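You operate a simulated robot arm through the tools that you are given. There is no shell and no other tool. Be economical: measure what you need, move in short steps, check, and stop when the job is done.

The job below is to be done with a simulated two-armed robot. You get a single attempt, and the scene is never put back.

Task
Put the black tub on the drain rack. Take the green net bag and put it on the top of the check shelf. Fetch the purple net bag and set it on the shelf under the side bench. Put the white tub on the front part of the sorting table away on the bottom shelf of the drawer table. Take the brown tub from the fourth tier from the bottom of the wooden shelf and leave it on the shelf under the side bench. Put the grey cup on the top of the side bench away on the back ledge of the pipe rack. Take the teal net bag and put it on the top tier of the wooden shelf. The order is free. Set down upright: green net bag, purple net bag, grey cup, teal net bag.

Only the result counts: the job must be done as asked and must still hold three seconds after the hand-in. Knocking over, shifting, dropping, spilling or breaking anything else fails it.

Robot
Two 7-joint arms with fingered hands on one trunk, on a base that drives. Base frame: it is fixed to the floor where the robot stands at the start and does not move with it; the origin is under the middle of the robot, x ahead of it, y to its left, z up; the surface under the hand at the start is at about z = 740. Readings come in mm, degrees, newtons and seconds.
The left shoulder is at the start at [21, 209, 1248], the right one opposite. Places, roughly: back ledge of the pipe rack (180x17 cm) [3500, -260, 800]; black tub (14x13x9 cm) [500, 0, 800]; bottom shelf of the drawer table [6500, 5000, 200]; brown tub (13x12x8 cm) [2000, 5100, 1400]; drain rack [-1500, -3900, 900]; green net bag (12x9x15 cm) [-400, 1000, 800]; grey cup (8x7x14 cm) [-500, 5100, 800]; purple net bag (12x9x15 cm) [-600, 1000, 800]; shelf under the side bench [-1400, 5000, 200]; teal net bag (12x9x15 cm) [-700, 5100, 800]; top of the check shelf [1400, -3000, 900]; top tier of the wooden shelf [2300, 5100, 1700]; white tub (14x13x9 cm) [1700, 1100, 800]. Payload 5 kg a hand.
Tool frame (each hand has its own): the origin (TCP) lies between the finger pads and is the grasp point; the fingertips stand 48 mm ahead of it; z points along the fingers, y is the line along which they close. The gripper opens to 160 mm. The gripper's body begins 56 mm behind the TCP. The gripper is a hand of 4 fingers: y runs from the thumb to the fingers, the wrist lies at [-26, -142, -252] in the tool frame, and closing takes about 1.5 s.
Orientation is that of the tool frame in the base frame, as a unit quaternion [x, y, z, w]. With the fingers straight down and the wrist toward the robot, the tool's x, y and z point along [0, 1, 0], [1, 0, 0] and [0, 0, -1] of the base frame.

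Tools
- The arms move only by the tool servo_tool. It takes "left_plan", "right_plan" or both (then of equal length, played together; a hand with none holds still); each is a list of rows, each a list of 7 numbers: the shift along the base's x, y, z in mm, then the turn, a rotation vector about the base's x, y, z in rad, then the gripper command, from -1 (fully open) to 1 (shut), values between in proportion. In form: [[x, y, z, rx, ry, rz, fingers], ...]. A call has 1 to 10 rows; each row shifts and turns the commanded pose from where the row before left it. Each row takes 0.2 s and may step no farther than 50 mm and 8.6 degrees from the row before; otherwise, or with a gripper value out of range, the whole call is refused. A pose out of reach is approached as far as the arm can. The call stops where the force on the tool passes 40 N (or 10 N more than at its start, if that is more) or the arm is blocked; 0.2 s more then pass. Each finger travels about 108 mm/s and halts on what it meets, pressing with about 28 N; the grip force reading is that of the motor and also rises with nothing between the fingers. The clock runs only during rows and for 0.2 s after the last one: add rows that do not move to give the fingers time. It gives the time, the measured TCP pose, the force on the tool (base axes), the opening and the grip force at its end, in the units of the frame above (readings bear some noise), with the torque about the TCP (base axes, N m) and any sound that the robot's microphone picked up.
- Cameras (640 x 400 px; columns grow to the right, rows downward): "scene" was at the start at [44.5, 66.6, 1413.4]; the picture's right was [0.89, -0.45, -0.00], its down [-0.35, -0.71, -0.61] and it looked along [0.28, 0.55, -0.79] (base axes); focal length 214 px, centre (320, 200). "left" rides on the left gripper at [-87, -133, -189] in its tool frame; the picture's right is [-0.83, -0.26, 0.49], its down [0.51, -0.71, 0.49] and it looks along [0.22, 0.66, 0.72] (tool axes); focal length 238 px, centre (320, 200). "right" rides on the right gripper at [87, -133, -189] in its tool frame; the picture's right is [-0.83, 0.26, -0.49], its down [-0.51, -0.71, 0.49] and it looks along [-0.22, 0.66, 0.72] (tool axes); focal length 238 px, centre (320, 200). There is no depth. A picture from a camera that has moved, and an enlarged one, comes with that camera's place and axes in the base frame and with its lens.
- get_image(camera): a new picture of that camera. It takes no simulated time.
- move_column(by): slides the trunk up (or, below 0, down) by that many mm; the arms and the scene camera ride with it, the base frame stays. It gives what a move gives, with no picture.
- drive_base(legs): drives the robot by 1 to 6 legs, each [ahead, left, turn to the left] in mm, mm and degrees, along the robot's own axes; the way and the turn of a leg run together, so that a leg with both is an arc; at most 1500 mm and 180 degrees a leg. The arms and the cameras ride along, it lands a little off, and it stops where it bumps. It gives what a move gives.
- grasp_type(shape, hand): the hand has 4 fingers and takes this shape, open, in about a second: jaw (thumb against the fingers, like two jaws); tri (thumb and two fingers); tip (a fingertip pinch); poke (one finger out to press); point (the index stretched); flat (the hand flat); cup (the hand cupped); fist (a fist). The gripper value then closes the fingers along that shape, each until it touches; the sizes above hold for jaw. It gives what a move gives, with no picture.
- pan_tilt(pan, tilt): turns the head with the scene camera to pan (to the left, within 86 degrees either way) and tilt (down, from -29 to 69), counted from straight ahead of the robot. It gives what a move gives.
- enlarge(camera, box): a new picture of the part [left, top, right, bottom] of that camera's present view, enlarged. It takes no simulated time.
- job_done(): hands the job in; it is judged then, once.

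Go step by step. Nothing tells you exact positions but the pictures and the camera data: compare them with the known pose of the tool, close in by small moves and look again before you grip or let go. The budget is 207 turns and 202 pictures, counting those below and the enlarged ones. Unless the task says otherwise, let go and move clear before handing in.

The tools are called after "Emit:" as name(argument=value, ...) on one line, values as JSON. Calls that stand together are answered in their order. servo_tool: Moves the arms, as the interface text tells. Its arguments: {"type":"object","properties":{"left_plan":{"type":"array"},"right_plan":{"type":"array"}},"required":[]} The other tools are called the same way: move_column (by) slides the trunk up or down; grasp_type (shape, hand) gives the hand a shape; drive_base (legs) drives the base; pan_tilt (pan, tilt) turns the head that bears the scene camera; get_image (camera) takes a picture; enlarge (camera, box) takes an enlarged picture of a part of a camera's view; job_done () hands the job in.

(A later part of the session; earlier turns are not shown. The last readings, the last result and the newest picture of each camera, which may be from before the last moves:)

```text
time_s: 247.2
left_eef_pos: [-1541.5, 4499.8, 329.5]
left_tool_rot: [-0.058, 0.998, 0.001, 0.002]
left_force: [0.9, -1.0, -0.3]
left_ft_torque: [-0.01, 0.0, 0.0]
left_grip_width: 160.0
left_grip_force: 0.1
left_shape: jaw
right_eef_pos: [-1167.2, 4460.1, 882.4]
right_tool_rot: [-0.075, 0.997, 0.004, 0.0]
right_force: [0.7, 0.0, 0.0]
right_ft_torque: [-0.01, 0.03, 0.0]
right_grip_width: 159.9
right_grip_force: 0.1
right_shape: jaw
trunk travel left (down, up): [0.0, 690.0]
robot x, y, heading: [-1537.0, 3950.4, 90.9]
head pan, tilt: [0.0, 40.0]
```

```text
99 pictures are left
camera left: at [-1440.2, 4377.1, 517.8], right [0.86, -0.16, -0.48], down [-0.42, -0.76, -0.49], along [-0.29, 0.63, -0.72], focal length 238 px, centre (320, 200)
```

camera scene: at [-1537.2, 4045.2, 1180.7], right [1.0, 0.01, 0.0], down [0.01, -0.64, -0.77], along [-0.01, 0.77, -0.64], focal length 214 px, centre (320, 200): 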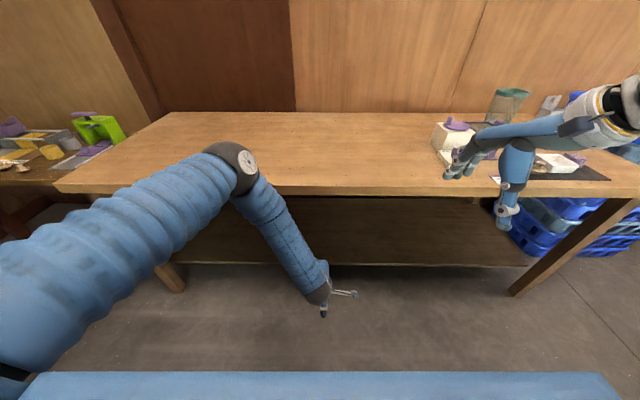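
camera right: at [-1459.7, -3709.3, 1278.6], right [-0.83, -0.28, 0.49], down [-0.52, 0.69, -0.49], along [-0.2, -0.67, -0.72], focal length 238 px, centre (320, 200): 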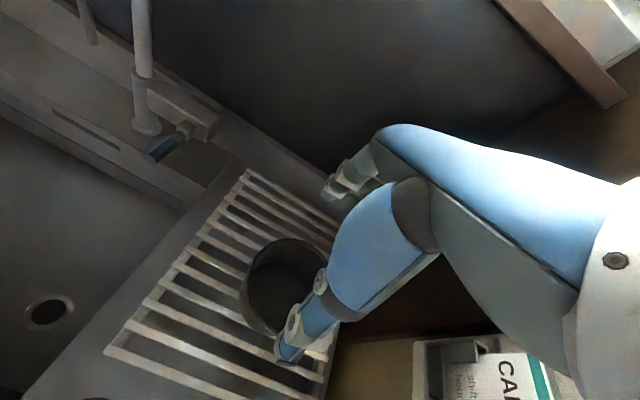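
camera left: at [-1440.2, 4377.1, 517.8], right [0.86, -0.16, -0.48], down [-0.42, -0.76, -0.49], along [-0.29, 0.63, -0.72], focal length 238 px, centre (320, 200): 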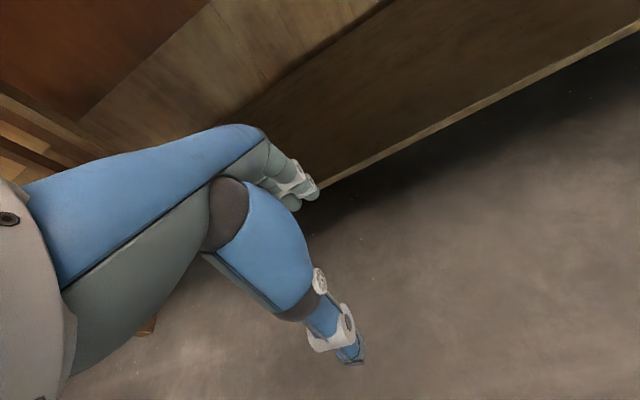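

The hand is out. I back off a little, raise the trunk, and look at the right end of the bench.

Emit:
drive_base(legs=[[-120, 0, 0]])

Emit:
move_column(by=400)

Emit:
servo_tool(left_plan=[[0, 0, 45, 0, 0, 0, -1], [0, 0, 45, 0, 0, 0, -1], [0, 0, 45, 0, 0, 0, -1], [0, 0, 45, 0, 0, 0, -1], [0, 0, 45, 0, 0, 0, -1], [0, 0, 45, 0, 0, 0, -1], [0, 0, 45, 0, 0, 0, -1], [0, 0, 0, 0, 0, 0, -1]])

Emit:
pan_tilt(pan=-35, tilt=35)

Emit:
get_image(camera="scene")

```text
time_s: 248.4
left_eef_pos: [-1537.7, 4379.2, 329.2]
left_tool_rot: [-0.056, 0.998, -0.001, 0.002]
left_force: [-0.2, -0.2, 0.7]
left_ft_torque: [0.06, 0.01, 0.03]
left_grip_width: 159.8
left_grip_force: 0.1
left_shape: jaw
right_eef_pos: [-1163.8, 4336.2, 882.9]
right_tool_rot: [-0.072, 0.997, 0.005, 0.0]
right_force: [0.1, -0.4, 0.1]
right_ft_torque: [0.06, 0.04, 0.0]
right_grip_width: 160.1
right_grip_force: 0.0
right_shape: jaw
trunk travel left (down, up): [0.0, 690.0]
robot x, y, heading: [-1533.0, 3833.0, 90.4]
head pan, tilt: [0.0, 40.0]
```

```text
time_s: 252.2
left_eef_pos: [-1536.9, 4379.4, 728.8]
left_tool_rot: [-0.056, 0.998, 0.0, 0.003]
left_force: [-0.8, 1.0, 0.4]
left_ft_torque: [-0.03, 0.02, 0.02]
left_grip_width: 159.8
left_grip_force: 0.1
left_shape: jaw
right_eef_pos: [-1164.1, 4337.7, 1282.5]
right_tool_rot: [-0.072, 0.997, 0.006, 0.0]
right_force: [0.2, -0.7, 0.6]
right_ft_torque: [0.0, -0.02, 0.03]
right_grip_width: 159.9
right_grip_force: 0.1
right_shape: jaw
trunk travel left (down, up): [-400.0, 290.0]
robot x, y, heading: [-1532.5, 3830.2, 90.2]
head pan, tilt: [0.0, 40.0]
```

```text
time_s: 254.1
left_eef_pos: [-1538.3, 4378.1, 1045.1]
left_tool_rot: [-0.056, 0.998, -0.002, 0.002]
left_force: [-0.1, -0.4, 0.4]
left_ft_torque: [-0.05, 0.02, 0.0]
left_grip_width: 160.0
left_grip_force: 0.0
left_shape: jaw
right_eef_pos: [-1163.1, 4337.8, 1281.3]
right_tool_rot: [-0.072, 0.997, 0.004, 0.0]
right_force: [0.6, 0.1, -0.6]
right_ft_torque: [-0.06, 0.02, -0.01]
right_grip_width: 160.1
right_grip_force: 0.1
right_shape: jaw
trunk travel left (down, up): [-400.0, 290.0]
robot x, y, heading: [-1536.8, 3830.0, 90.5]
head pan, tilt: [0.0, 40.0]
```

```text
time_s: 255.1
left_eef_pos: [-1538.6, 4377.2, 1046.6]
left_tool_rot: [-0.056, 0.998, 0.0, 0.002]
left_force: [1.2, 0.2, 0.1]
left_ft_torque: [-0.03, 0.03, -0.03]
left_grip_width: 160.1
left_grip_force: 0.2
left_shape: jaw
right_eef_pos: [-1164.9, 4337.5, 1282.8]
right_tool_rot: [-0.072, 0.997, 0.005, 0.0]
right_force: [-0.3, 1.4, -0.3]
right_ft_torque: [-0.03, -0.02, -0.01]
right_grip_width: 160.1
right_grip_force: 0.1
right_shape: jaw
trunk travel left (down, up): [-400.0, 290.0]
robot x, y, heading: [-1533.6, 3831.4, 90.6]
head pan, tilt: [-35.0, 35.0]
```

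```text
98 pictures are left
camera scene: at [-1484.8, 3912.5, 1588.3], right [0.82, -0.57, 0.0], down [-0.32, -0.47, -0.82], along [0.46, 0.68, -0.57], focal length 214 px, centre (320, 200)
```

scene: 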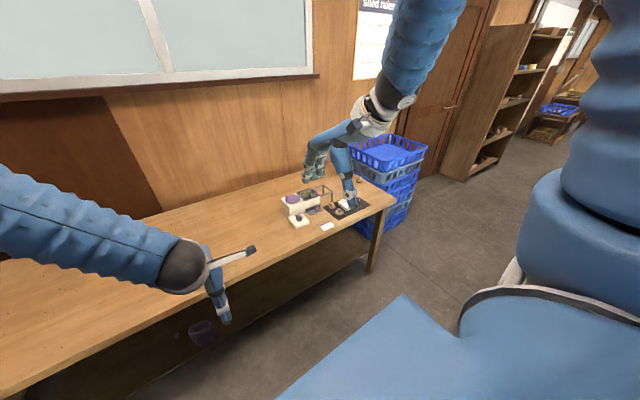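

The purple bag stands upright on the shelf. I drive right along the bench toward the teal bag and cup.

Emit:
drive_base(legs=[[0, -980, -0.5]])

Emit:
pan_tilt(pan=0, tilt=35)

Emit:
get_image(camera="scene")

Emit:
enlarge(camera="scene", box=[220, 130, 400, 250])

```text
time_s: 259.9
left_eef_pos: [-603.0, 4383.0, 1046.0]
left_tool_rot: [-0.053, 0.999, 0.0, 0.003]
left_force: [0.1, 0.5, 0.6]
left_ft_torque: [-0.03, 0.02, 0.0]
left_grip_width: 160.1
left_grip_force: 0.0
left_shape: jaw
right_eef_pos: [-228.4, 4340.7, 1282.3]
right_tool_rot: [-0.069, 0.998, 0.006, 0.001]
right_force: [-0.9, 0.1, 0.4]
right_ft_torque: [0.02, 0.03, 0.01]
right_grip_width: 160.0
right_grip_force: 0.0
right_shape: jaw
trunk travel left (down, up): [-400.0, 290.0]
robot x, y, heading: [-604.5, 3834.7, 90.5]
head pan, tilt: [-35.0, 35.0]
```

```text
time_s: 260.9
left_eef_pos: [-603.1, 4384.1, 1045.2]
left_tool_rot: [-0.053, 0.999, 0.001, 0.002]
left_force: [0.8, -0.9, -0.4]
left_ft_torque: [-0.02, -0.01, -0.02]
left_grip_width: 160.2
left_grip_force: 0.1
left_shape: jaw
right_eef_pos: [-228.6, 4340.2, 1283.7]
right_tool_rot: [-0.07, 0.998, 0.006, 0.001]
right_force: [1.0, 0.7, -0.1]
right_ft_torque: [0.04, 0.0, 0.01]
right_grip_width: 160.0
right_grip_force: 0.0
right_shape: jaw
trunk travel left (down, up): [-400.0, 290.0]
robot x, y, heading: [-601.7, 3835.7, 89.8]
head pan, tilt: [0.0, 35.0]
```

```text
97 pictures are left
camera scene: at [-601.8, 3933.8, 1588.3], right [1.0, 0.0, 0.0], down [0.0, -0.57, -0.82], along [0.0, 0.82, -0.57], focal length 214 px, centre (320, 200)
```

scene: 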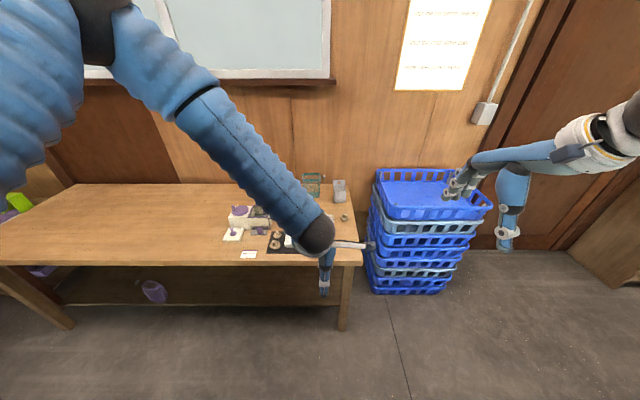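

```text
3.33 times, centred on (310, 190) of scene
camera zoom: at [-601.8, 3933.8, 1588.3], right [1.0, 0.0, 0.0], down [0.0, -0.57, -0.82], along [0.0, 0.82, -0.57], focal length 715 px, centre (353, 233)
```

zoom: 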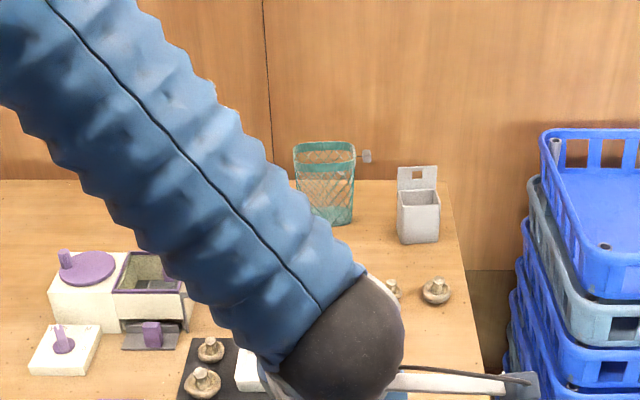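

Teal bag: about (-660, 5225), rim 890, near the wall; grey cup about (-471, 5130). I drive up close with hands high, then approach the teal bag from above with the left hand.

Emit:
drive_base(legs=[[350, -130, 0]])

Emit:
drive_base(legs=[[130, 0, 0]])

Emit:
pan_tilt(pan=8, tilt=42)

Emit:
get_image(camera="scene")

Emit:
get_image(camera="left")

```text
time_s: 263.4
left_eef_pos: [-473.1, 4745.2, 1044.1]
left_tool_rot: [-0.054, 0.999, -0.001, 0.001]
left_force: [0.7, 0.1, 0.3]
left_ft_torque: [-0.01, 0.02, 0.0]
left_grip_width: 160.2
left_grip_force: 0.0
left_shape: jaw
right_eef_pos: [-98.8, 4704.4, 1283.0]
right_tool_rot: [-0.071, 0.997, 0.005, 0.0]
right_force: [0.0, 0.1, 0.2]
right_ft_torque: [-0.01, 0.06, 0.01]
right_grip_width: 160.1
right_grip_force: 0.0
right_shape: jaw
trunk travel left (down, up): [-400.0, 290.0]
robot x, y, heading: [-473.8, 4194.4, 90.3]
head pan, tilt: [0.0, 35.0]
```

```text
time_s: 264.8
left_eef_pos: [-472.0, 4871.3, 1044.2]
left_tool_rot: [-0.053, 0.999, 0.0, 0.003]
left_force: [1.0, 0.7, -0.4]
left_ft_torque: [-0.08, 0.01, 0.0]
left_grip_width: 160.0
left_grip_force: 0.1
left_shape: jaw
right_eef_pos: [-98.6, 4828.8, 1282.0]
right_tool_rot: [-0.07, 0.998, 0.005, 0.0]
right_force: [0.2, 0.6, 0.0]
right_ft_torque: [-0.08, -0.05, 0.05]
right_grip_width: 160.1
right_grip_force: 0.1
right_shape: jaw
trunk travel left (down, up): [-400.0, 290.0]
robot x, y, heading: [-476.4, 4320.9, 90.3]
head pan, tilt: [0.0, 35.0]
stopped in leg 1: the robot was blocked; the commanded pose is now the measured one
```

```text
time_s: 265.5
left_eef_pos: [-472.7, 4868.4, 1046.3]
left_tool_rot: [-0.053, 0.999, 0.001, 0.001]
left_force: [0.1, 0.3, 0.8]
left_ft_torque: [0.05, 0.02, 0.01]
left_grip_width: 159.8
left_grip_force: 0.0
left_shape: jaw
right_eef_pos: [-100.1, 4825.8, 1282.8]
right_tool_rot: [-0.07, 0.998, 0.006, 0.0]
right_force: [0.4, 0.4, 1.4]
right_ft_torque: [0.07, 0.01, -0.04]
right_grip_width: 159.8
right_grip_force: 0.0
right_shape: jaw
trunk travel left (down, up): [-400.0, 290.0]
robot x, y, heading: [-472.1, 4320.9, 90.0]
head pan, tilt: [8.0, 42.0]
```

```text
95 pictures are left
camera scene: at [-484.3, 4412.5, 1577.9], right [0.99, 0.14, 0.0], down [0.1, -0.66, -0.74], along [-0.11, 0.74, -0.67], focal length 214 px, centre (320, 200)
```

scene: 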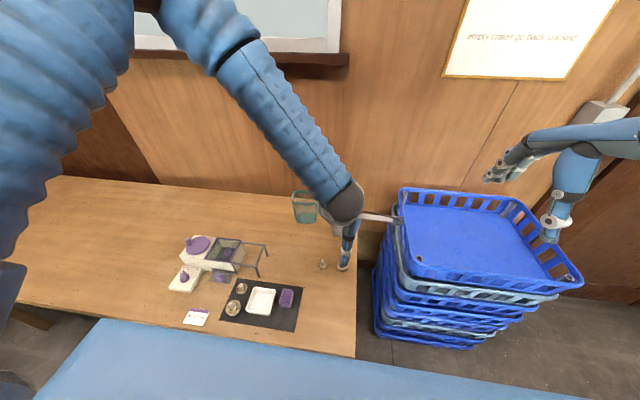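

```text
94 pictures are left
camera left: at [-373.1, 4745.1, 1235.6], right [0.86, -0.17, -0.48], down [-0.43, -0.76, -0.49], along [-0.28, 0.63, -0.72], focal length 238 px, centre (320, 200)
```

left: 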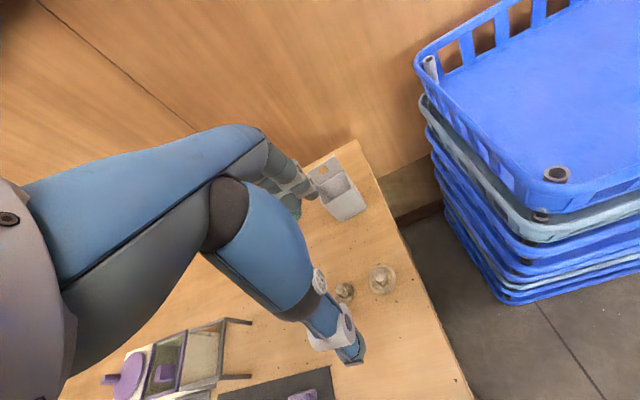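

The base lightly touched the bench's foot; this is close enough. I enlarge for the teal bag's exact place.

Emit:
enlarge(camera="scene", box=[250, 150, 380, 290])

```text
2.86 times, centred on (315, 220) of scene
camera zoom: at [-484.3, 4412.5, 1577.9], right [0.99, 0.14, 0.0], down [0.1, -0.66, -0.74], along [-0.11, 0.74, -0.67], focal length 613 px, centre (334, 143)
```

zoom: 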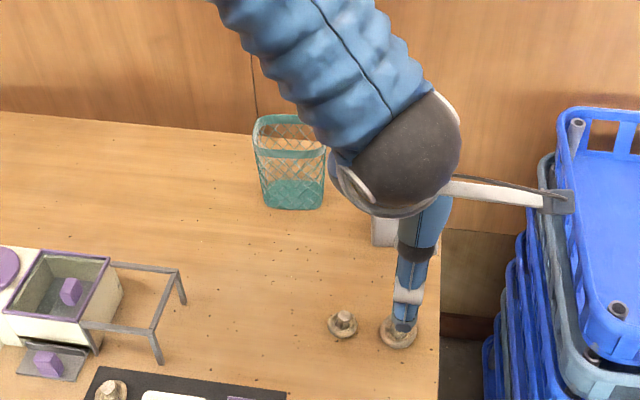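

Teal bag centre about (-675, 5196). I move over it at height.

Emit:
servo_tool(left_plan=[[-34, 30, 0, 0, 0, 0, -1], [-34, 30, 0, 0, 0, 0, -1], [-34, 30, 0, 0, 0, 0, -1], [-34, 30, 0, 0, 0, 0, -0.7], [-34, 30, 0, 0, 0, 0, -0.7], [-30, 35, 0, 0, 0, 0, -0.7], [0, 45, -10, 0, 0, 0, -0.7], [0, 45, -10, 0, 0, 0, -0.7], [0, 45, -10, 0, 0, 0, -0.7], [0, 0, 0, 0, 0, 0, -0.7]])

Emit:
enlarge(camera="scene", box=[230, 130, 360, 270])

Emit:
get_image(camera="left")

```text
time_s: 267.7
left_eef_pos: [-673.8, 5183.7, 1013.9]
left_tool_rot: [-0.053, 0.999, 0.001, 0.002]
left_force: [-0.8, 0.4, 0.9]
left_ft_torque: [0.06, -0.01, 0.04]
left_grip_width: 136.5
left_grip_force: 0.0
left_shape: jaw
right_eef_pos: [-99.2, 4824.5, 1283.3]
right_tool_rot: [-0.07, 0.998, 0.006, 0.002]
right_force: [-0.2, -0.2, 0.3]
right_ft_torque: [0.09, 0.02, -0.03]
right_grip_width: 160.0
right_grip_force: 0.0
right_shape: jaw
trunk travel left (down, up): [-400.0, 290.0]
robot x, y, heading: [-472.3, 4320.5, 90.2]
head pan, tilt: [8.0, 42.0]
```

```text
2.86 times, centred on (295, 200) of scene
camera zoom: at [-484.8, 4412.4, 1577.9], right [0.99, 0.14, 0.0], down [0.1, -0.66, -0.74], along [-0.11, 0.74, -0.67], focal length 613 px, centre (391, 200)
```

zoom: 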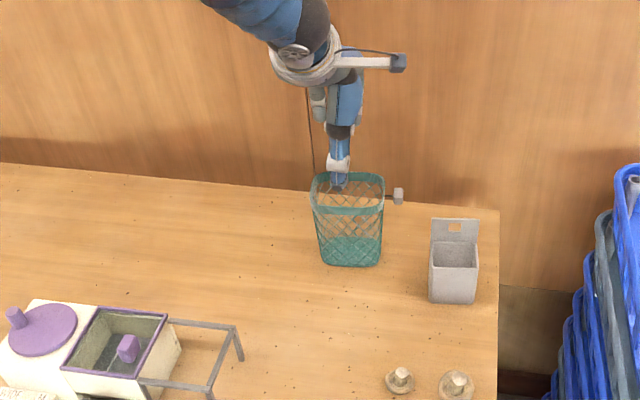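

```text
91 pictures are left
camera left: at [-574.4, 5060.8, 1203.0], right [0.86, -0.17, -0.48], down [-0.43, -0.76, -0.49], along [-0.28, 0.63, -0.72], focal length 238 px, centre (320, 200)
```

left: 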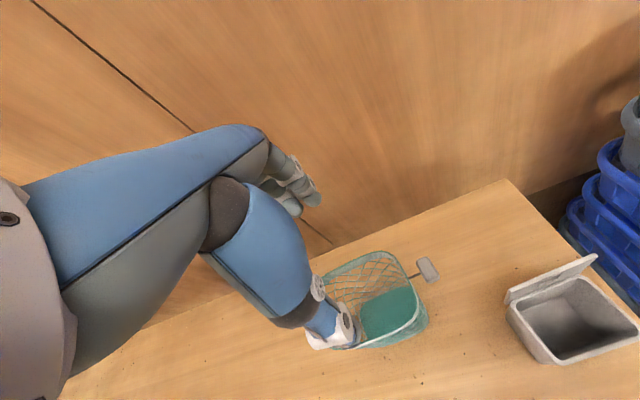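

Comparing both cameras, the bench top here is really higher (≈788), with the rim at z≈938 and the bag's centre at about (-653, 5136). I correct and recheck.

Emit:
servo_tool(left_plan=[[10, -24, 10, 0, 0, 0, -1], [11, -24, 0, 0, 0, 0, -1], [0, 0, 0, 0, 0, 0, -1], [0, 0, 0, 0, 0, 0, -1]])

Emit:
enlarge(camera="scene", box=[250, 150, 340, 250])

Emit:
enlarge(camera="left", box=[220, 200, 480, 400])

```text
time_s: 268.7
left_eef_pos: [-653.7, 5136.1, 1027.3]
left_tool_rot: [-0.052, 0.999, -0.001, 0.002]
left_force: [0.1, 0.1, 0.5]
left_ft_torque: [0.03, 0.06, -0.01]
left_grip_width: 159.7
left_grip_force: 0.1
left_shape: jaw
right_eef_pos: [-97.8, 4825.5, 1282.9]
right_tool_rot: [-0.07, 0.998, 0.005, 0.0]
right_force: [-0.4, -1.6, 0.1]
right_ft_torque: [0.04, 0.04, 0.01]
right_grip_width: 159.9
right_grip_force: 0.0
right_shape: jaw
trunk travel left (down, up): [-400.0, 290.0]
robot x, y, heading: [-472.8, 4322.3, 90.4]
head pan, tilt: [8.0, 42.0]
```

```text
4.00 times, centred on (295, 200) of scene
camera zoom: at [-483.7, 4412.8, 1577.9], right [0.99, 0.14, 0.0], down [0.1, -0.66, -0.74], along [-0.11, 0.74, -0.67], focal length 858 px, centre (420, 200)
```

zoom: 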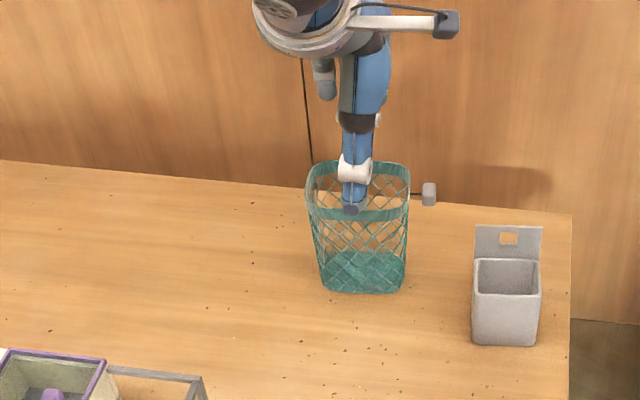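

```text
2.00 times, centred on (350, 300) of left
camera zoom: at [-553.6, 5013.1, 1216.8], right [0.86, -0.17, -0.48], down [-0.43, -0.76, -0.49], along [-0.28, 0.63, -0.72], focal length 477 px, centre (260, 0)
```

zoom: 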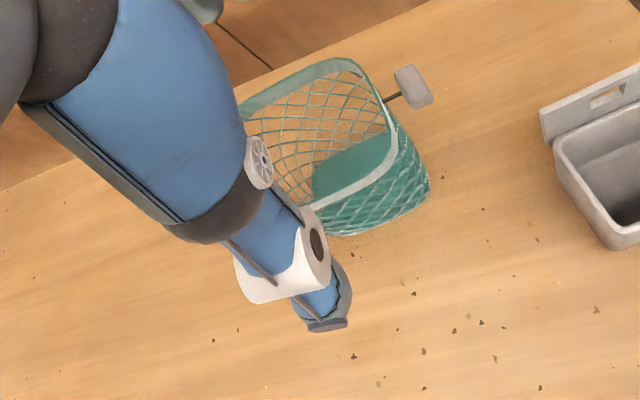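

Confirmed: hand is centred, thumb clear in front. I lower and close.

Emit:
servo_tool(left_plan=[[-5, 0, -40, 0, 0, 0, -1], [0, 2, -43, 0, 0, 0, -1], [0, 0, -40, 0, 0, 0, -1], [0, 0, 0, 0, 0, 0, -1]])

Emit:
enlarge(camera="scene", box=[250, 150, 340, 250])

```text
time_s: 269.7
left_eef_pos: [-659.2, 5139.1, 902.0]
left_tool_rot: [-0.052, 0.999, 0.0, 0.003]
left_force: [0.8, -0.3, -0.2]
left_ft_torque: [0.04, 0.06, 0.03]
left_grip_width: 159.8
left_grip_force: 0.0
left_shape: jaw
right_eef_pos: [-98.3, 4826.3, 1282.8]
right_tool_rot: [-0.07, 0.998, 0.005, 0.002]
right_force: [-0.3, -0.4, 0.7]
right_ft_torque: [0.03, -0.01, 0.0]
right_grip_width: 160.0
right_grip_force: 0.0
right_shape: jaw
trunk travel left (down, up): [-400.0, 290.0]
robot x, y, heading: [-473.5, 4324.0, 90.1]
head pan, tilt: [8.0, 42.0]
```

```text
4.00 times, centred on (295, 200) of scene
camera zoom: at [-483.8, 4413.0, 1577.9], right [0.99, 0.14, 0.0], down [0.1, -0.66, -0.74], along [-0.11, 0.74, -0.67], focal length 858 px, centre (420, 200)
```

zoom: 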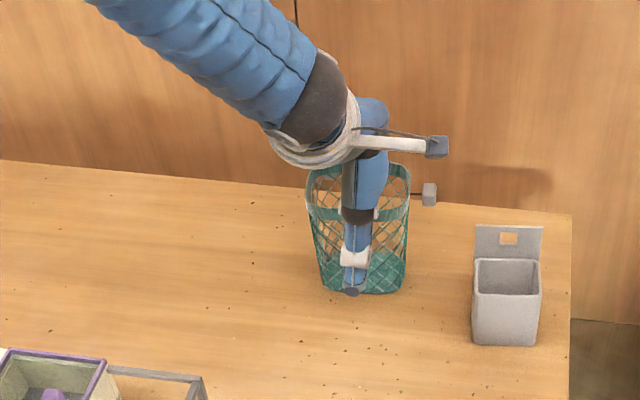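

Before gripping, I look at the wooden shelf to decide whether a grip from above will suit its top tier.

Emit:
pan_tilt(pan=-70, tilt=0)

Emit:
enlarge(camera="scene", box=[160, 60, 480, 300])

```text
time_s: 271.2
left_eef_pos: [-659.5, 5140.6, 902.7]
left_tool_rot: [-0.053, 0.999, 0.0, 0.002]
left_force: [-0.1, -0.2, 1.1]
left_ft_torque: [0.0, 0.02, 0.01]
left_grip_width: 159.9
left_grip_force: 0.1
left_shape: jaw
right_eef_pos: [-100.1, 4827.9, 1282.8]
right_tool_rot: [-0.07, 0.998, 0.005, 0.0]
right_force: [-0.1, -0.5, 0.7]
right_ft_torque: [0.02, -0.01, 0.02]
right_grip_width: 160.1
right_grip_force: 0.2
right_shape: jaw
trunk travel left (down, up): [-400.0, 290.0]
robot x, y, heading: [-474.2, 4322.4, 90.5]
head pan, tilt: [-70.0, 0.0]
```

```text
1.67 times, centred on (320, 180) of scene
camera zoom: at [-387.9, 4362.2, 1644.4], right [0.35, -0.94, 0.0], down [0.0, 0.0, -1.0], along [0.94, 0.35, 0.0], focal length 358 px, centre (320, 233)
```

zoom: 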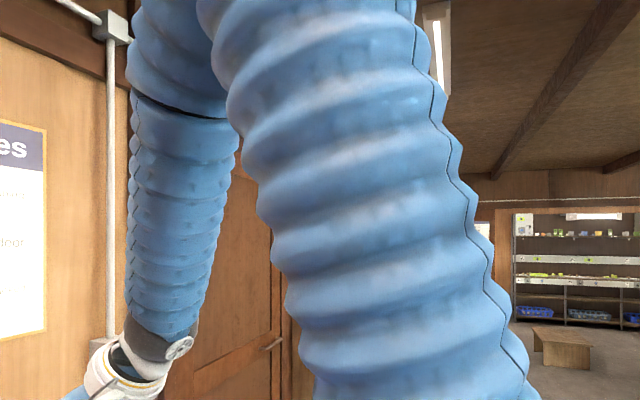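

The view is blocked, but earlier pictures suggest the top tier is open above at about z 1700, so a grip from above will do. I close and lift.

Emit:
servo_tool(left_plan=[[0, 0, 0, 0, 0, 0, -0.5], [0, 0, 0, 0, 0, 0, 0], [0, 0, 0, 0, 0, 0, 0.5], [0, 0, 0, 0, 0, 0, 1], [0, 0, 0, 0, 0, 0, 1], [0, 0, 0, 0, 0, 0, 1], [0, 0, 30, 0, 0, 0, 1], [0, 0, 40, 0, 0, 0, 1], [0, 0, 0, 0, 0, 0, 1]])

Emit:
pan_tilt(pan=8, tilt=42)

Emit:
enlarge(camera="scene", box=[230, 130, 390, 270])

```text
time_s: 273.2
left_eef_pos: [-658.6, 5145.3, 973.4]
left_tool_rot: [-0.053, 0.999, 0.0, 0.002]
left_force: [-0.1, 0.5, -0.9]
left_ft_torque: [-0.07, 0.02, -0.02]
left_grip_width: 75.0
left_grip_force: 26.8
left_shape: jaw
right_eef_pos: [-99.7, 4828.4, 1283.0]
right_tool_rot: [-0.07, 0.998, 0.005, 0.001]
right_force: [-0.4, 0.6, 0.1]
right_ft_torque: [-0.03, -0.01, -0.01]
right_grip_width: 159.8
right_grip_force: 0.1
right_shape: jaw
trunk travel left (down, up): [-400.0, 290.0]
robot x, y, heading: [-472.7, 4320.6, 90.0]
head pan, tilt: [-70.0, 0.0]
```

```text
time_s: 274.7
left_eef_pos: [-658.8, 5145.7, 972.4]
left_tool_rot: [-0.052, 0.999, 0.0, 0.002]
left_force: [0.1, -0.5, -0.1]
left_ft_torque: [-0.04, 0.02, 0.02]
left_grip_width: 75.0
left_grip_force: 28.0
left_shape: jaw
right_eef_pos: [-98.4, 4827.0, 1283.1]
right_tool_rot: [-0.07, 0.998, 0.005, 0.001]
right_force: [0.8, 0.4, 0.2]
right_ft_torque: [-0.03, 0.03, -0.01]
right_grip_width: 160.1
right_grip_force: 0.1
right_shape: jaw
trunk travel left (down, up): [-400.0, 290.0]
robot x, y, heading: [-474.0, 4321.0, 90.4]
head pan, tilt: [8.0, 42.0]
```

```text
2.86 times, centred on (310, 200) of scene
camera zoom: at [-484.4, 4414.0, 1577.8], right [0.99, 0.14, 0.0], down [0.1, -0.66, -0.74], along [-0.11, 0.74, -0.67], focal length 613 px, centre (349, 200)
```

zoom: 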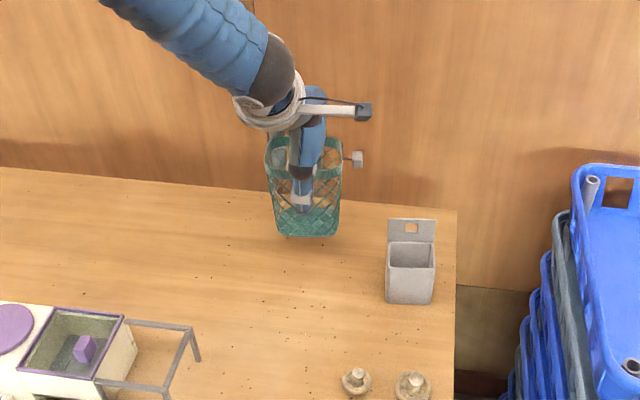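

Teal is held. I retract the arm, back off and travel right toward the wooden shelf.

Emit:
servo_tool(left_plan=[[10, -35, 15, 0, 0, 0, 1], [10, -40, 15, 0, 0, 0, 1], [10, -40, 15, 0, 0, 0, 1], [10, -40, 15, 0, 0, 0, 1], [10, -40, 10, 0, 0, 0, 1], [10, -40, 0, 0, 0, 0, 1], [10, -40, 0, 0, 0, 0, 1], [0, 0, 0, 0, 0, 0, 1]])

Emit:
drive_base(legs=[[-500, 0, 0], [0, -1450, 0], [0, -800, 0]])

Emit:
pan_tilt(pan=0, tilt=5)

Emit:
get_image(camera="scene")

```text
time_s: 276.5
left_eef_pos: [-587.4, 4870.5, 1041.1]
left_tool_rot: [-0.053, 0.999, 0.0, 0.002]
left_force: [-1.2, 1.0, -1.0]
left_ft_torque: [-0.09, -0.05, -0.03]
left_grip_width: 75.1
left_grip_force: 27.9
left_shape: jaw
right_eef_pos: [-100.1, 4827.1, 1283.0]
right_tool_rot: [-0.07, 0.998, 0.005, 0.001]
right_force: [1.0, -0.5, 0.6]
right_ft_torque: [-0.06, -0.01, 0.02]
right_grip_width: 160.3
right_grip_force: 0.1
right_shape: jaw
trunk travel left (down, up): [-400.0, 290.0]
robot x, y, heading: [-477.6, 4323.2, 90.1]
head pan, tilt: [8.0, 42.0]
```

```text
time_s: 290.1
left_eef_pos: [1658.7, 4371.6, 1041.3]
left_tool_rot: [-0.055, 0.998, 0.001, 0.001]
left_force: [0.4, 0.5, -0.7]
left_ft_torque: [0.02, 0.02, 0.01]
left_grip_width: 75.2
left_grip_force: 27.9
left_shape: jaw
right_eef_pos: [2148.5, 4331.2, 1283.3]
right_tool_rot: [-0.071, 0.997, 0.005, 0.001]
right_force: [-0.4, 0.5, -1.0]
right_ft_torque: [-0.04, 0.04, -0.02]
right_grip_width: 160.0
right_grip_force: 0.1
right_shape: jaw
trunk travel left (down, up): [-400.0, 290.0]
robot x, y, heading: [1777.2, 3824.8, 90.3]
head pan, tilt: [8.0, 42.0]
```

```text
time_s: 291.1
left_eef_pos: [1659.2, 4372.6, 1042.3]
left_tool_rot: [-0.054, 0.999, 0.0, 0.001]
left_force: [-0.9, 0.4, -0.6]
left_ft_torque: [0.03, 0.01, 0.01]
left_grip_width: 75.0
left_grip_force: 27.7
left_shape: jaw
right_eef_pos: [2148.4, 4331.0, 1283.3]
right_tool_rot: [-0.07, 0.998, 0.005, 0.0]
right_force: [0.7, 0.1, 0.0]
right_ft_torque: [-0.02, 0.01, 0.0]
right_grip_width: 159.8
right_grip_force: 0.1
right_shape: jaw
trunk travel left (down, up): [-400.0, 290.0]
robot x, y, heading: [1775.1, 3823.2, 90.4]
head pan, tilt: [0.0, 5.0]
```

```text
85 pictures are left
camera scene: at [1775.2, 3926.1, 1636.4], right [1.0, 0.01, 0.0], down [0.0, -0.09, -1.0], along [-0.01, 1.0, -0.09], focal length 214 px, centre (320, 200)
```

scene: 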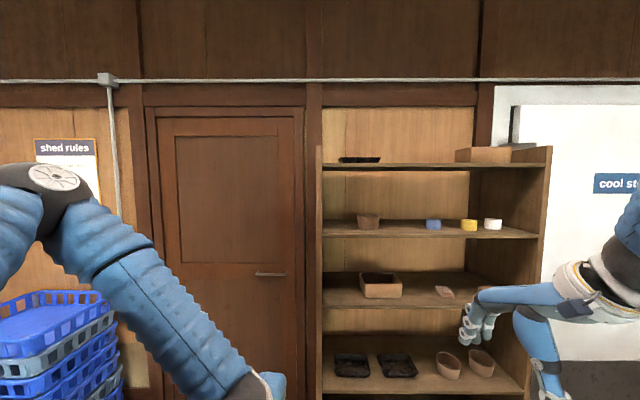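

The wooden shelf is ahead: the top board is open above with a free stretch between a black tray and a box; the brown tub stands on the board below, left. I raise the trunk and the left hand.

Emit:
move_column(by=290)

Emit:
servo_tool(left_plan=[[0, 0, 48, 0, 0, 0, 1], [0, 0, 48, 0, 0, 0, 1], [0, 0, 48, 0, 0, 0, 1], [0, 0, 48, 0, 0, 0, 1], [0, 0, 48, 0, 0, 0, 1], [0, 0, 48, 0, 0, 0, 1], [0, 0, 48, 0, 0, 0, 1], [0, 0, 48, 0, 0, 0, 1], [0, 0, 48, 0, 0, 0, 1], [0, 0, 0, 0, 0, 0, 1]])

Emit:
drive_base(legs=[[330, -330, 0]])

Emit:
pan_tilt(pan=0, tilt=20)

Emit:
get_image(camera="scene")

```text
time_s: 294.0
left_eef_pos: [1659.8, 4372.6, 1330.6]
left_tool_rot: [-0.055, 0.998, 0.0, 0.002]
left_force: [-0.6, 0.5, -2.1]
left_ft_torque: [0.06, -0.03, 0.01]
left_grip_width: 75.3
left_grip_force: 28.3
left_shape: jaw
right_eef_pos: [2148.2, 4331.7, 1571.8]
right_tool_rot: [-0.071, 0.997, 0.005, 0.001]
right_force: [0.0, 0.4, -0.2]
right_ft_torque: [-0.02, 0.0, -0.03]
right_grip_width: 160.0
right_grip_force: 0.0
right_shape: jaw
trunk travel left (down, up): [-690.0, 0.0]
robot x, y, heading: [1777.3, 3822.8, 90.6]
head pan, tilt: [0.0, 5.0]
```

```text
time_s: 296.2
left_eef_pos: [1663.7, 4372.9, 1766.1]
left_tool_rot: [-0.054, 0.999, 0.0, 0.001]
left_force: [0.6, -0.1, -0.6]
left_ft_torque: [0.01, 0.08, 0.0]
left_grip_width: 75.1
left_grip_force: 28.1
left_shape: jaw
right_eef_pos: [2149.1, 4329.3, 1572.0]
right_tool_rot: [-0.07, 0.997, 0.006, 0.001]
right_force: [0.4, 0.0, -0.6]
right_ft_torque: [0.06, 0.08, 0.0]
right_grip_width: 159.8
right_grip_force: 0.0
right_shape: jaw
trunk travel left (down, up): [-690.0, 0.0]
robot x, y, heading: [1778.7, 3824.1, 90.6]
head pan, tilt: [0.0, 5.0]
```

```text
time_s: 299.0
left_eef_pos: [1993.1, 4707.3, 1766.8]
left_tool_rot: [-0.051, 0.999, 0.001, 0.002]
left_force: [-0.8, -0.3, -0.3]
left_ft_torque: [0.05, -0.03, -0.01]
left_grip_width: 75.1
left_grip_force: 28.3
left_shape: jaw
right_eef_pos: [2479.8, 4662.7, 1573.9]
right_tool_rot: [-0.068, 0.998, 0.007, 0.001]
right_force: [-0.9, -0.2, 0.7]
right_ft_torque: [0.06, -0.05, 0.0]
right_grip_width: 159.9
right_grip_force: 0.1
right_shape: jaw
trunk travel left (down, up): [-690.0, 0.0]
robot x, y, heading: [2104.7, 4158.0, 90.1]
head pan, tilt: [0.0, 5.0]
```

```text
time_s: 299.8
left_eef_pos: [1995.5, 4709.8, 1764.5]
left_tool_rot: [-0.051, 0.999, 0.0, 0.002]
left_force: [1.4, 0.3, 0.2]
left_ft_torque: [-0.05, 0.01, 0.01]
left_grip_width: 75.1
left_grip_force: 28.5
left_shape: jaw
right_eef_pos: [2481.6, 4664.1, 1571.0]
right_tool_rot: [-0.068, 0.998, 0.006, 0.0]
right_force: [0.2, 0.5, 0.0]
right_ft_torque: [-0.02, 0.02, 0.03]
right_grip_width: 160.0
right_grip_force: 0.1
right_shape: jaw
trunk travel left (down, up): [-690.0, 0.0]
robot x, y, heading: [2105.6, 4157.8, 90.0]
head pan, tilt: [0.0, 20.0]
```

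```text
84 pictures are left
camera scene: at [2106.3, 4262.6, 1901.8], right [1.0, 0.0, 0.0], down [0.0, -0.34, -0.94], along [0.0, 0.94, -0.34], focal length 214 px, centre (320, 200)
```

scene: 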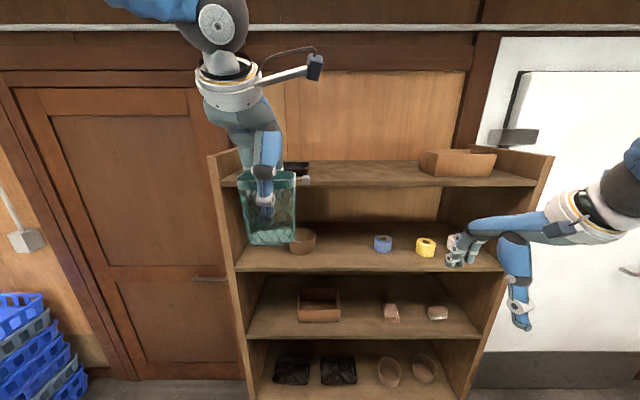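

Shelf measured: front edge y≈4985, top board z≈1703, tier four z≈1356; brown tub near (2030, 5080). I raise the teal bag above board height and drive closer.

Emit:
servo_tool(left_plan=[[0, 0, 45, 0, 0, 0, 1], [0, 0, 45, 0, 0, 0, 1], [45, 0, 0, 0, 0, 0, 1], [45, 0, 0, 0, 0, 0, 1], [0, 0, 0, 0, 0, 0, 1]])

Emit:
drive_base(legs=[[150, -100, 0]])

Emit:
get_image(camera="scene")

```text
time_s: 301.0
left_eef_pos: [2079.6, 4708.5, 1856.7]
left_tool_rot: [-0.051, 0.999, 0.001, 0.004]
left_force: [-0.7, 0.3, 0.0]
left_ft_torque: [0.02, -0.18, -0.03]
left_grip_width: 75.2
left_grip_force: 28.0
left_shape: jaw
right_eef_pos: [2477.1, 4663.0, 1573.9]
right_tool_rot: [-0.067, 0.998, 0.006, 0.002]
right_force: [-0.6, 0.7, -0.2]
right_ft_torque: [0.0, -0.14, 0.0]
right_grip_width: 159.9
right_grip_force: 0.0
right_shape: jaw
trunk travel left (down, up): [-690.0, 0.0]
robot x, y, heading: [2108.3, 4156.7, 90.0]
head pan, tilt: [0.0, 20.0]
```

```text
time_s: 302.5
left_eef_pos: [2176.4, 4853.8, 1859.0]
left_tool_rot: [-0.052, 0.999, 0.002, 0.002]
left_force: [-1.9, -1.7, 0.2]
left_ft_torque: [0.14, -0.11, -0.01]
left_grip_width: 74.9
left_grip_force: 28.0
left_shape: jaw
right_eef_pos: [2575.3, 4809.9, 1576.2]
right_tool_rot: [-0.07, 0.998, 0.006, 0.002]
right_force: [-0.2, -0.6, 1.0]
right_ft_torque: [0.13, -0.1, -0.04]
right_grip_width: 159.8
right_grip_force: 0.1
right_shape: jaw
trunk travel left (down, up): [-690.0, 0.0]
robot x, y, heading: [2203.6, 4310.7, 90.2]
head pan, tilt: [0.0, 20.0]
```

```text
83 pictures are left
camera scene: at [2200.1, 4407.2, 1902.1], right [1.0, 0.0, 0.0], down [0.0, -0.34, -0.94], along [0.0, 0.94, -0.34], focal length 214 px, centre (320, 200)
```

scene: 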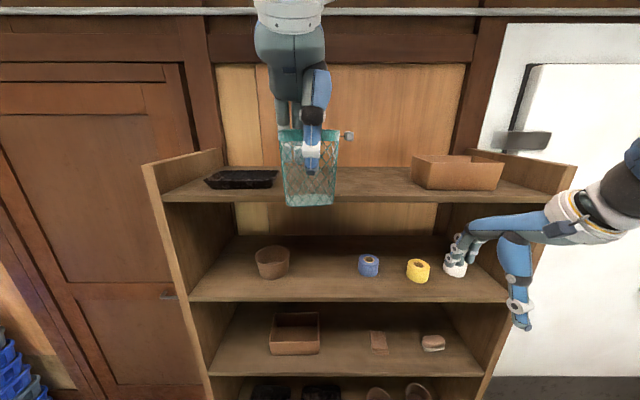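

I reach forward over the top board.

Emit:
servo_tool(left_plan=[[12, 42, 0, 0, 0, 0, 1], [12, 42, 0, 0, 0, 0, 1], [12, 42, 0, 0, 0, 0, 1], [12, 42, 0, 0, 0, 0, 1], [12, 42, 0, 0, 0, 0, 1], [0, 0, 0, 0, 0, 0, 1]])

Emit:
enlarge(camera="scene", box=[230, 90, 430, 220])

Emit:
get_image(camera="left")

```text
time_s: 303.9
left_eef_pos: [2239.2, 5067.1, 1857.4]
left_tool_rot: [-0.053, 0.999, 0.001, 0.002]
left_force: [-1.2, -0.7, -0.1]
left_ft_torque: [0.08, -0.06, 0.02]
left_grip_width: 74.8
left_grip_force: 28.3
left_shape: jaw
right_eef_pos: [2577.8, 4813.3, 1573.9]
right_tool_rot: [-0.069, 0.998, 0.005, 0.002]
right_force: [-0.7, -0.7, -0.1]
right_ft_torque: [0.01, -0.04, -0.03]
right_grip_width: 160.1
right_grip_force: 0.1
right_shape: jaw
trunk travel left (down, up): [-690.0, 0.0]
robot x, y, heading: [2203.5, 4306.3, 90.0]
head pan, tilt: [0.0, 20.0]
```

```text
3.08 times, centred on (330, 155) of scene
camera zoom: at [2202.4, 4410.5, 1901.9], right [1.0, 0.0, 0.0], down [0.0, -0.34, -0.94], along [0.0, 0.94, -0.34], focal length 660 px, centre (289, 338)
```

zoom: 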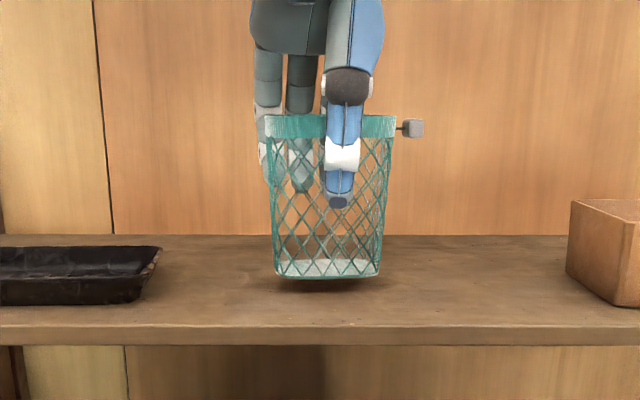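

```text
81 pictures are left
camera left: at [2338.3, 4942.3, 2046.9], right [0.86, -0.17, -0.48], down [-0.43, -0.76, -0.49], along [-0.28, 0.63, -0.72], focal length 238 px, centre (320, 200)
```

left: 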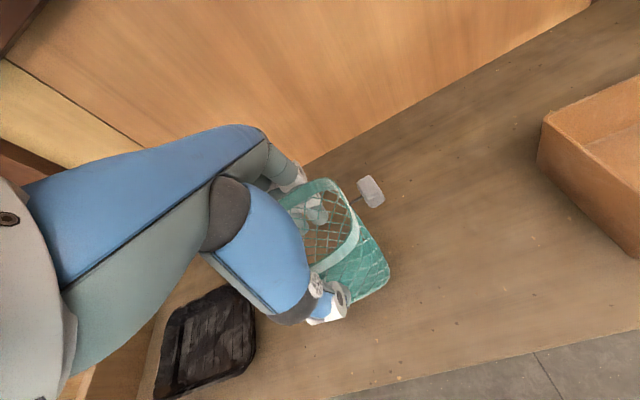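

Well placed over the board. I lower to contact.

Emit:
servo_tool(left_plan=[[0, 0, -12, 0, 0, 0, 1], [0, 0, -10, 0, 0, 0, 1], [0, 0, -5, 0, 0, 0, 1], [0, 0, 0, 0, 0, 0, 1]])

Emit:
servo_tool(left_plan=[[0, 0, -4, 0, 0, 0, 1], [0, 0, -4, 0, 0, 0, 1], [0, 0, 0, 0, 0, 0, 1]])

Emit:
enlarge(camera="scene", box=[270, 110, 380, 210])

```text
time_s: 304.8
left_eef_pos: [2239.9, 5069.4, 1840.1]
left_tool_rot: [-0.052, 0.999, 0.009, 0.005]
left_force: [1.9, -4.1, 13.0]
left_ft_torque: [-0.69, -0.17, -0.03]
left_grip_width: 75.7
left_grip_force: 28.5
left_shape: jaw
right_eef_pos: [2578.3, 4813.0, 1573.3]
right_tool_rot: [-0.068, 0.998, 0.005, 0.0]
right_force: [-0.1, 1.4, -0.5]
right_ft_torque: [-0.06, -0.02, -0.04]
right_grip_width: 160.1
right_grip_force: 0.0
right_shape: jaw
trunk travel left (down, up): [-690.0, 0.0]
robot x, y, heading: [2202.0, 4307.9, 90.0]
head pan, tilt: [0.0, 20.0]
stopped in row 4 (left hand): the force on the tool passed its limit at 42 N (the readings are from after the stop); the commanded pose is now the measured one
```

```text
time_s: 305.4
left_eef_pos: [2238.8, 5070.7, 1839.2]
left_tool_rot: [-0.053, 0.998, 0.015, 0.007]
left_force: [2.1, -7.8, 14.7]
left_ft_torque: [-0.72, -0.14, -0.02]
left_grip_width: 75.6
left_grip_force: 28.0
left_shape: jaw
right_eef_pos: [2579.3, 4812.5, 1573.2]
right_tool_rot: [-0.067, 0.998, 0.006, 0.001]
right_force: [0.1, 0.7, 0.3]
right_ft_torque: [-0.06, -0.05, -0.02]
right_grip_width: 160.2
right_grip_force: 0.0
right_shape: jaw
trunk travel left (down, up): [-690.0, 0.0]
robot x, y, heading: [2203.9, 4305.8, 89.9]
head pan, tilt: [0.0, 20.0]
stopped in row 3 (left hand): the force on the tool passed its limit at 43 N (the readings are from after the stop); the commanded pose is now the measured one
```

```text
4.00 times, centred on (325, 160) of scene
camera zoom: at [2203.5, 4410.2, 1901.7], right [1.0, 0.0, 0.0], down [0.0, -0.34, -0.94], along [0.0, 0.94, -0.34], focal length 858 px, centre (300, 360)
```

zoom: 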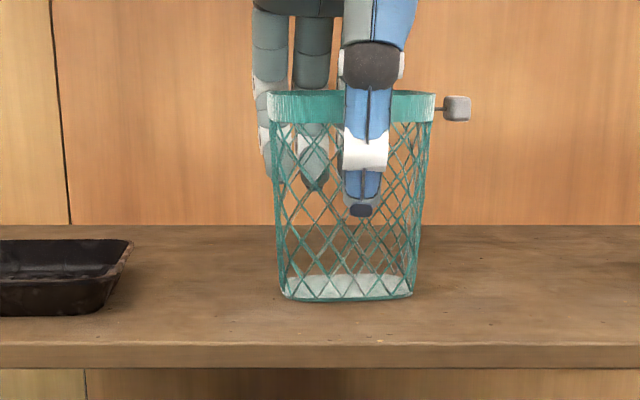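

In contact. I release and rise straight up.

Emit:
servo_tool(left_plan=[[0, 0, 0, 0, 0, 0, 0.4], [0, 0, 0, 0, 0, 0, -0.2], [0, 0, 0, 0, 0, 0, -0.8], [0, 0, 0, 0, 0, 0, -1], [0, 0, 0, 0, 0, 0, -1], [0, 0, 0, 0, 0, 0, -1], [0, 0, 20, 0, 0, 0, -1], [0, 0, 0, 0, 0, 0, -1]])

Emit:
enlarge(camera="scene", box=[270, 110, 380, 210])

```text
time_s: 307.2
left_eef_pos: [2239.4, 5070.9, 1857.3]
left_tool_rot: [-0.053, 0.998, 0.013, 0.006]
left_force: [0.5, -0.2, -0.8]
left_ft_torque: [0.06, 0.0, 0.04]
left_grip_width: 159.5
left_grip_force: 0.0
left_shape: jaw
right_eef_pos: [2579.2, 4813.6, 1573.4]
right_tool_rot: [-0.068, 0.998, 0.006, 0.0]
right_force: [-0.1, 0.8, 0.7]
right_ft_torque: [0.02, 0.0, 0.01]
right_grip_width: 160.2
right_grip_force: 0.0
right_shape: jaw
trunk travel left (down, up): [-690.0, 0.0]
robot x, y, heading: [2202.6, 4305.7, 90.1]
head pan, tilt: [0.0, 20.0]
```

```text
4.00 times, centred on (325, 160) of scene
camera zoom: at [2203.8, 4411.2, 1901.8], right [1.0, 0.0, 0.0], down [0.0, -0.34, -0.94], along [0.0, 0.94, -0.34], focal length 858 px, centre (300, 360)
```

zoom: 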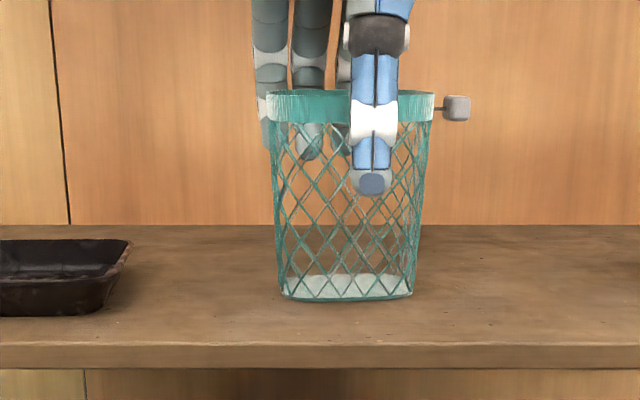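

The bag stands. Lifting further would exceed my reach, so I slide the hand off to the left (its knob is on the right), then pull back.

Emit:
servo_tool(left_plan=[[-40, -4, 0, 0, 0, 0, -1], [-40, -4, 0, 0, 0, 0, -1], [-40, -4, 0, 0, 0, 0, -1], [-35, -4, 0, 0, 0, 0, -1], [0, 0, 0, 0, 0, 0, -1]])

Emit:
enlarge(camera="scene", box=[230, 90, 380, 210])

```text
time_s: 308.4
left_eef_pos: [2083.8, 5055.5, 1859.2]
left_tool_rot: [-0.053, 0.998, 0.014, 0.006]
left_force: [-0.1, -0.5, 0.8]
left_ft_torque: [0.03, 0.02, 0.04]
left_grip_width: 159.6
left_grip_force: 0.1
left_shape: jaw
right_eef_pos: [2578.6, 4813.7, 1572.8]
right_tool_rot: [-0.067, 0.998, 0.006, 0.001]
right_force: [1.2, 0.0, 0.4]
right_ft_torque: [0.01, 0.0, 0.01]
right_grip_width: 160.0
right_grip_force: 0.0
right_shape: jaw
trunk travel left (down, up): [-690.0, 0.0]
robot x, y, heading: [2205.4, 4311.5, 89.9]
head pan, tilt: [0.0, 20.0]
```

```text
3.33 times, centred on (305, 150) of scene
camera zoom: at [2203.9, 4410.9, 1901.8], right [1.0, 0.0, 0.0], down [0.0, -0.34, -0.94], along [0.0, 0.94, -0.34], focal length 715 px, centre (370, 367)
```

zoom: 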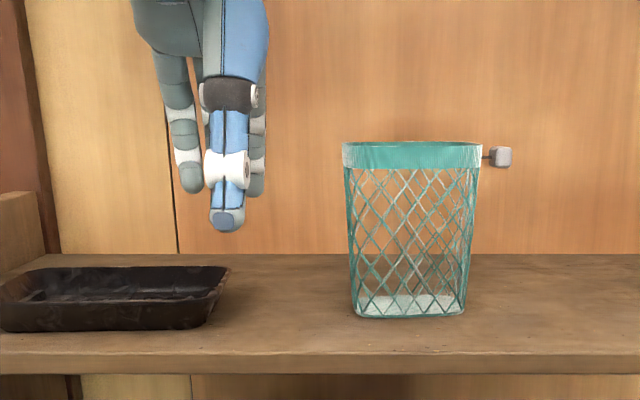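

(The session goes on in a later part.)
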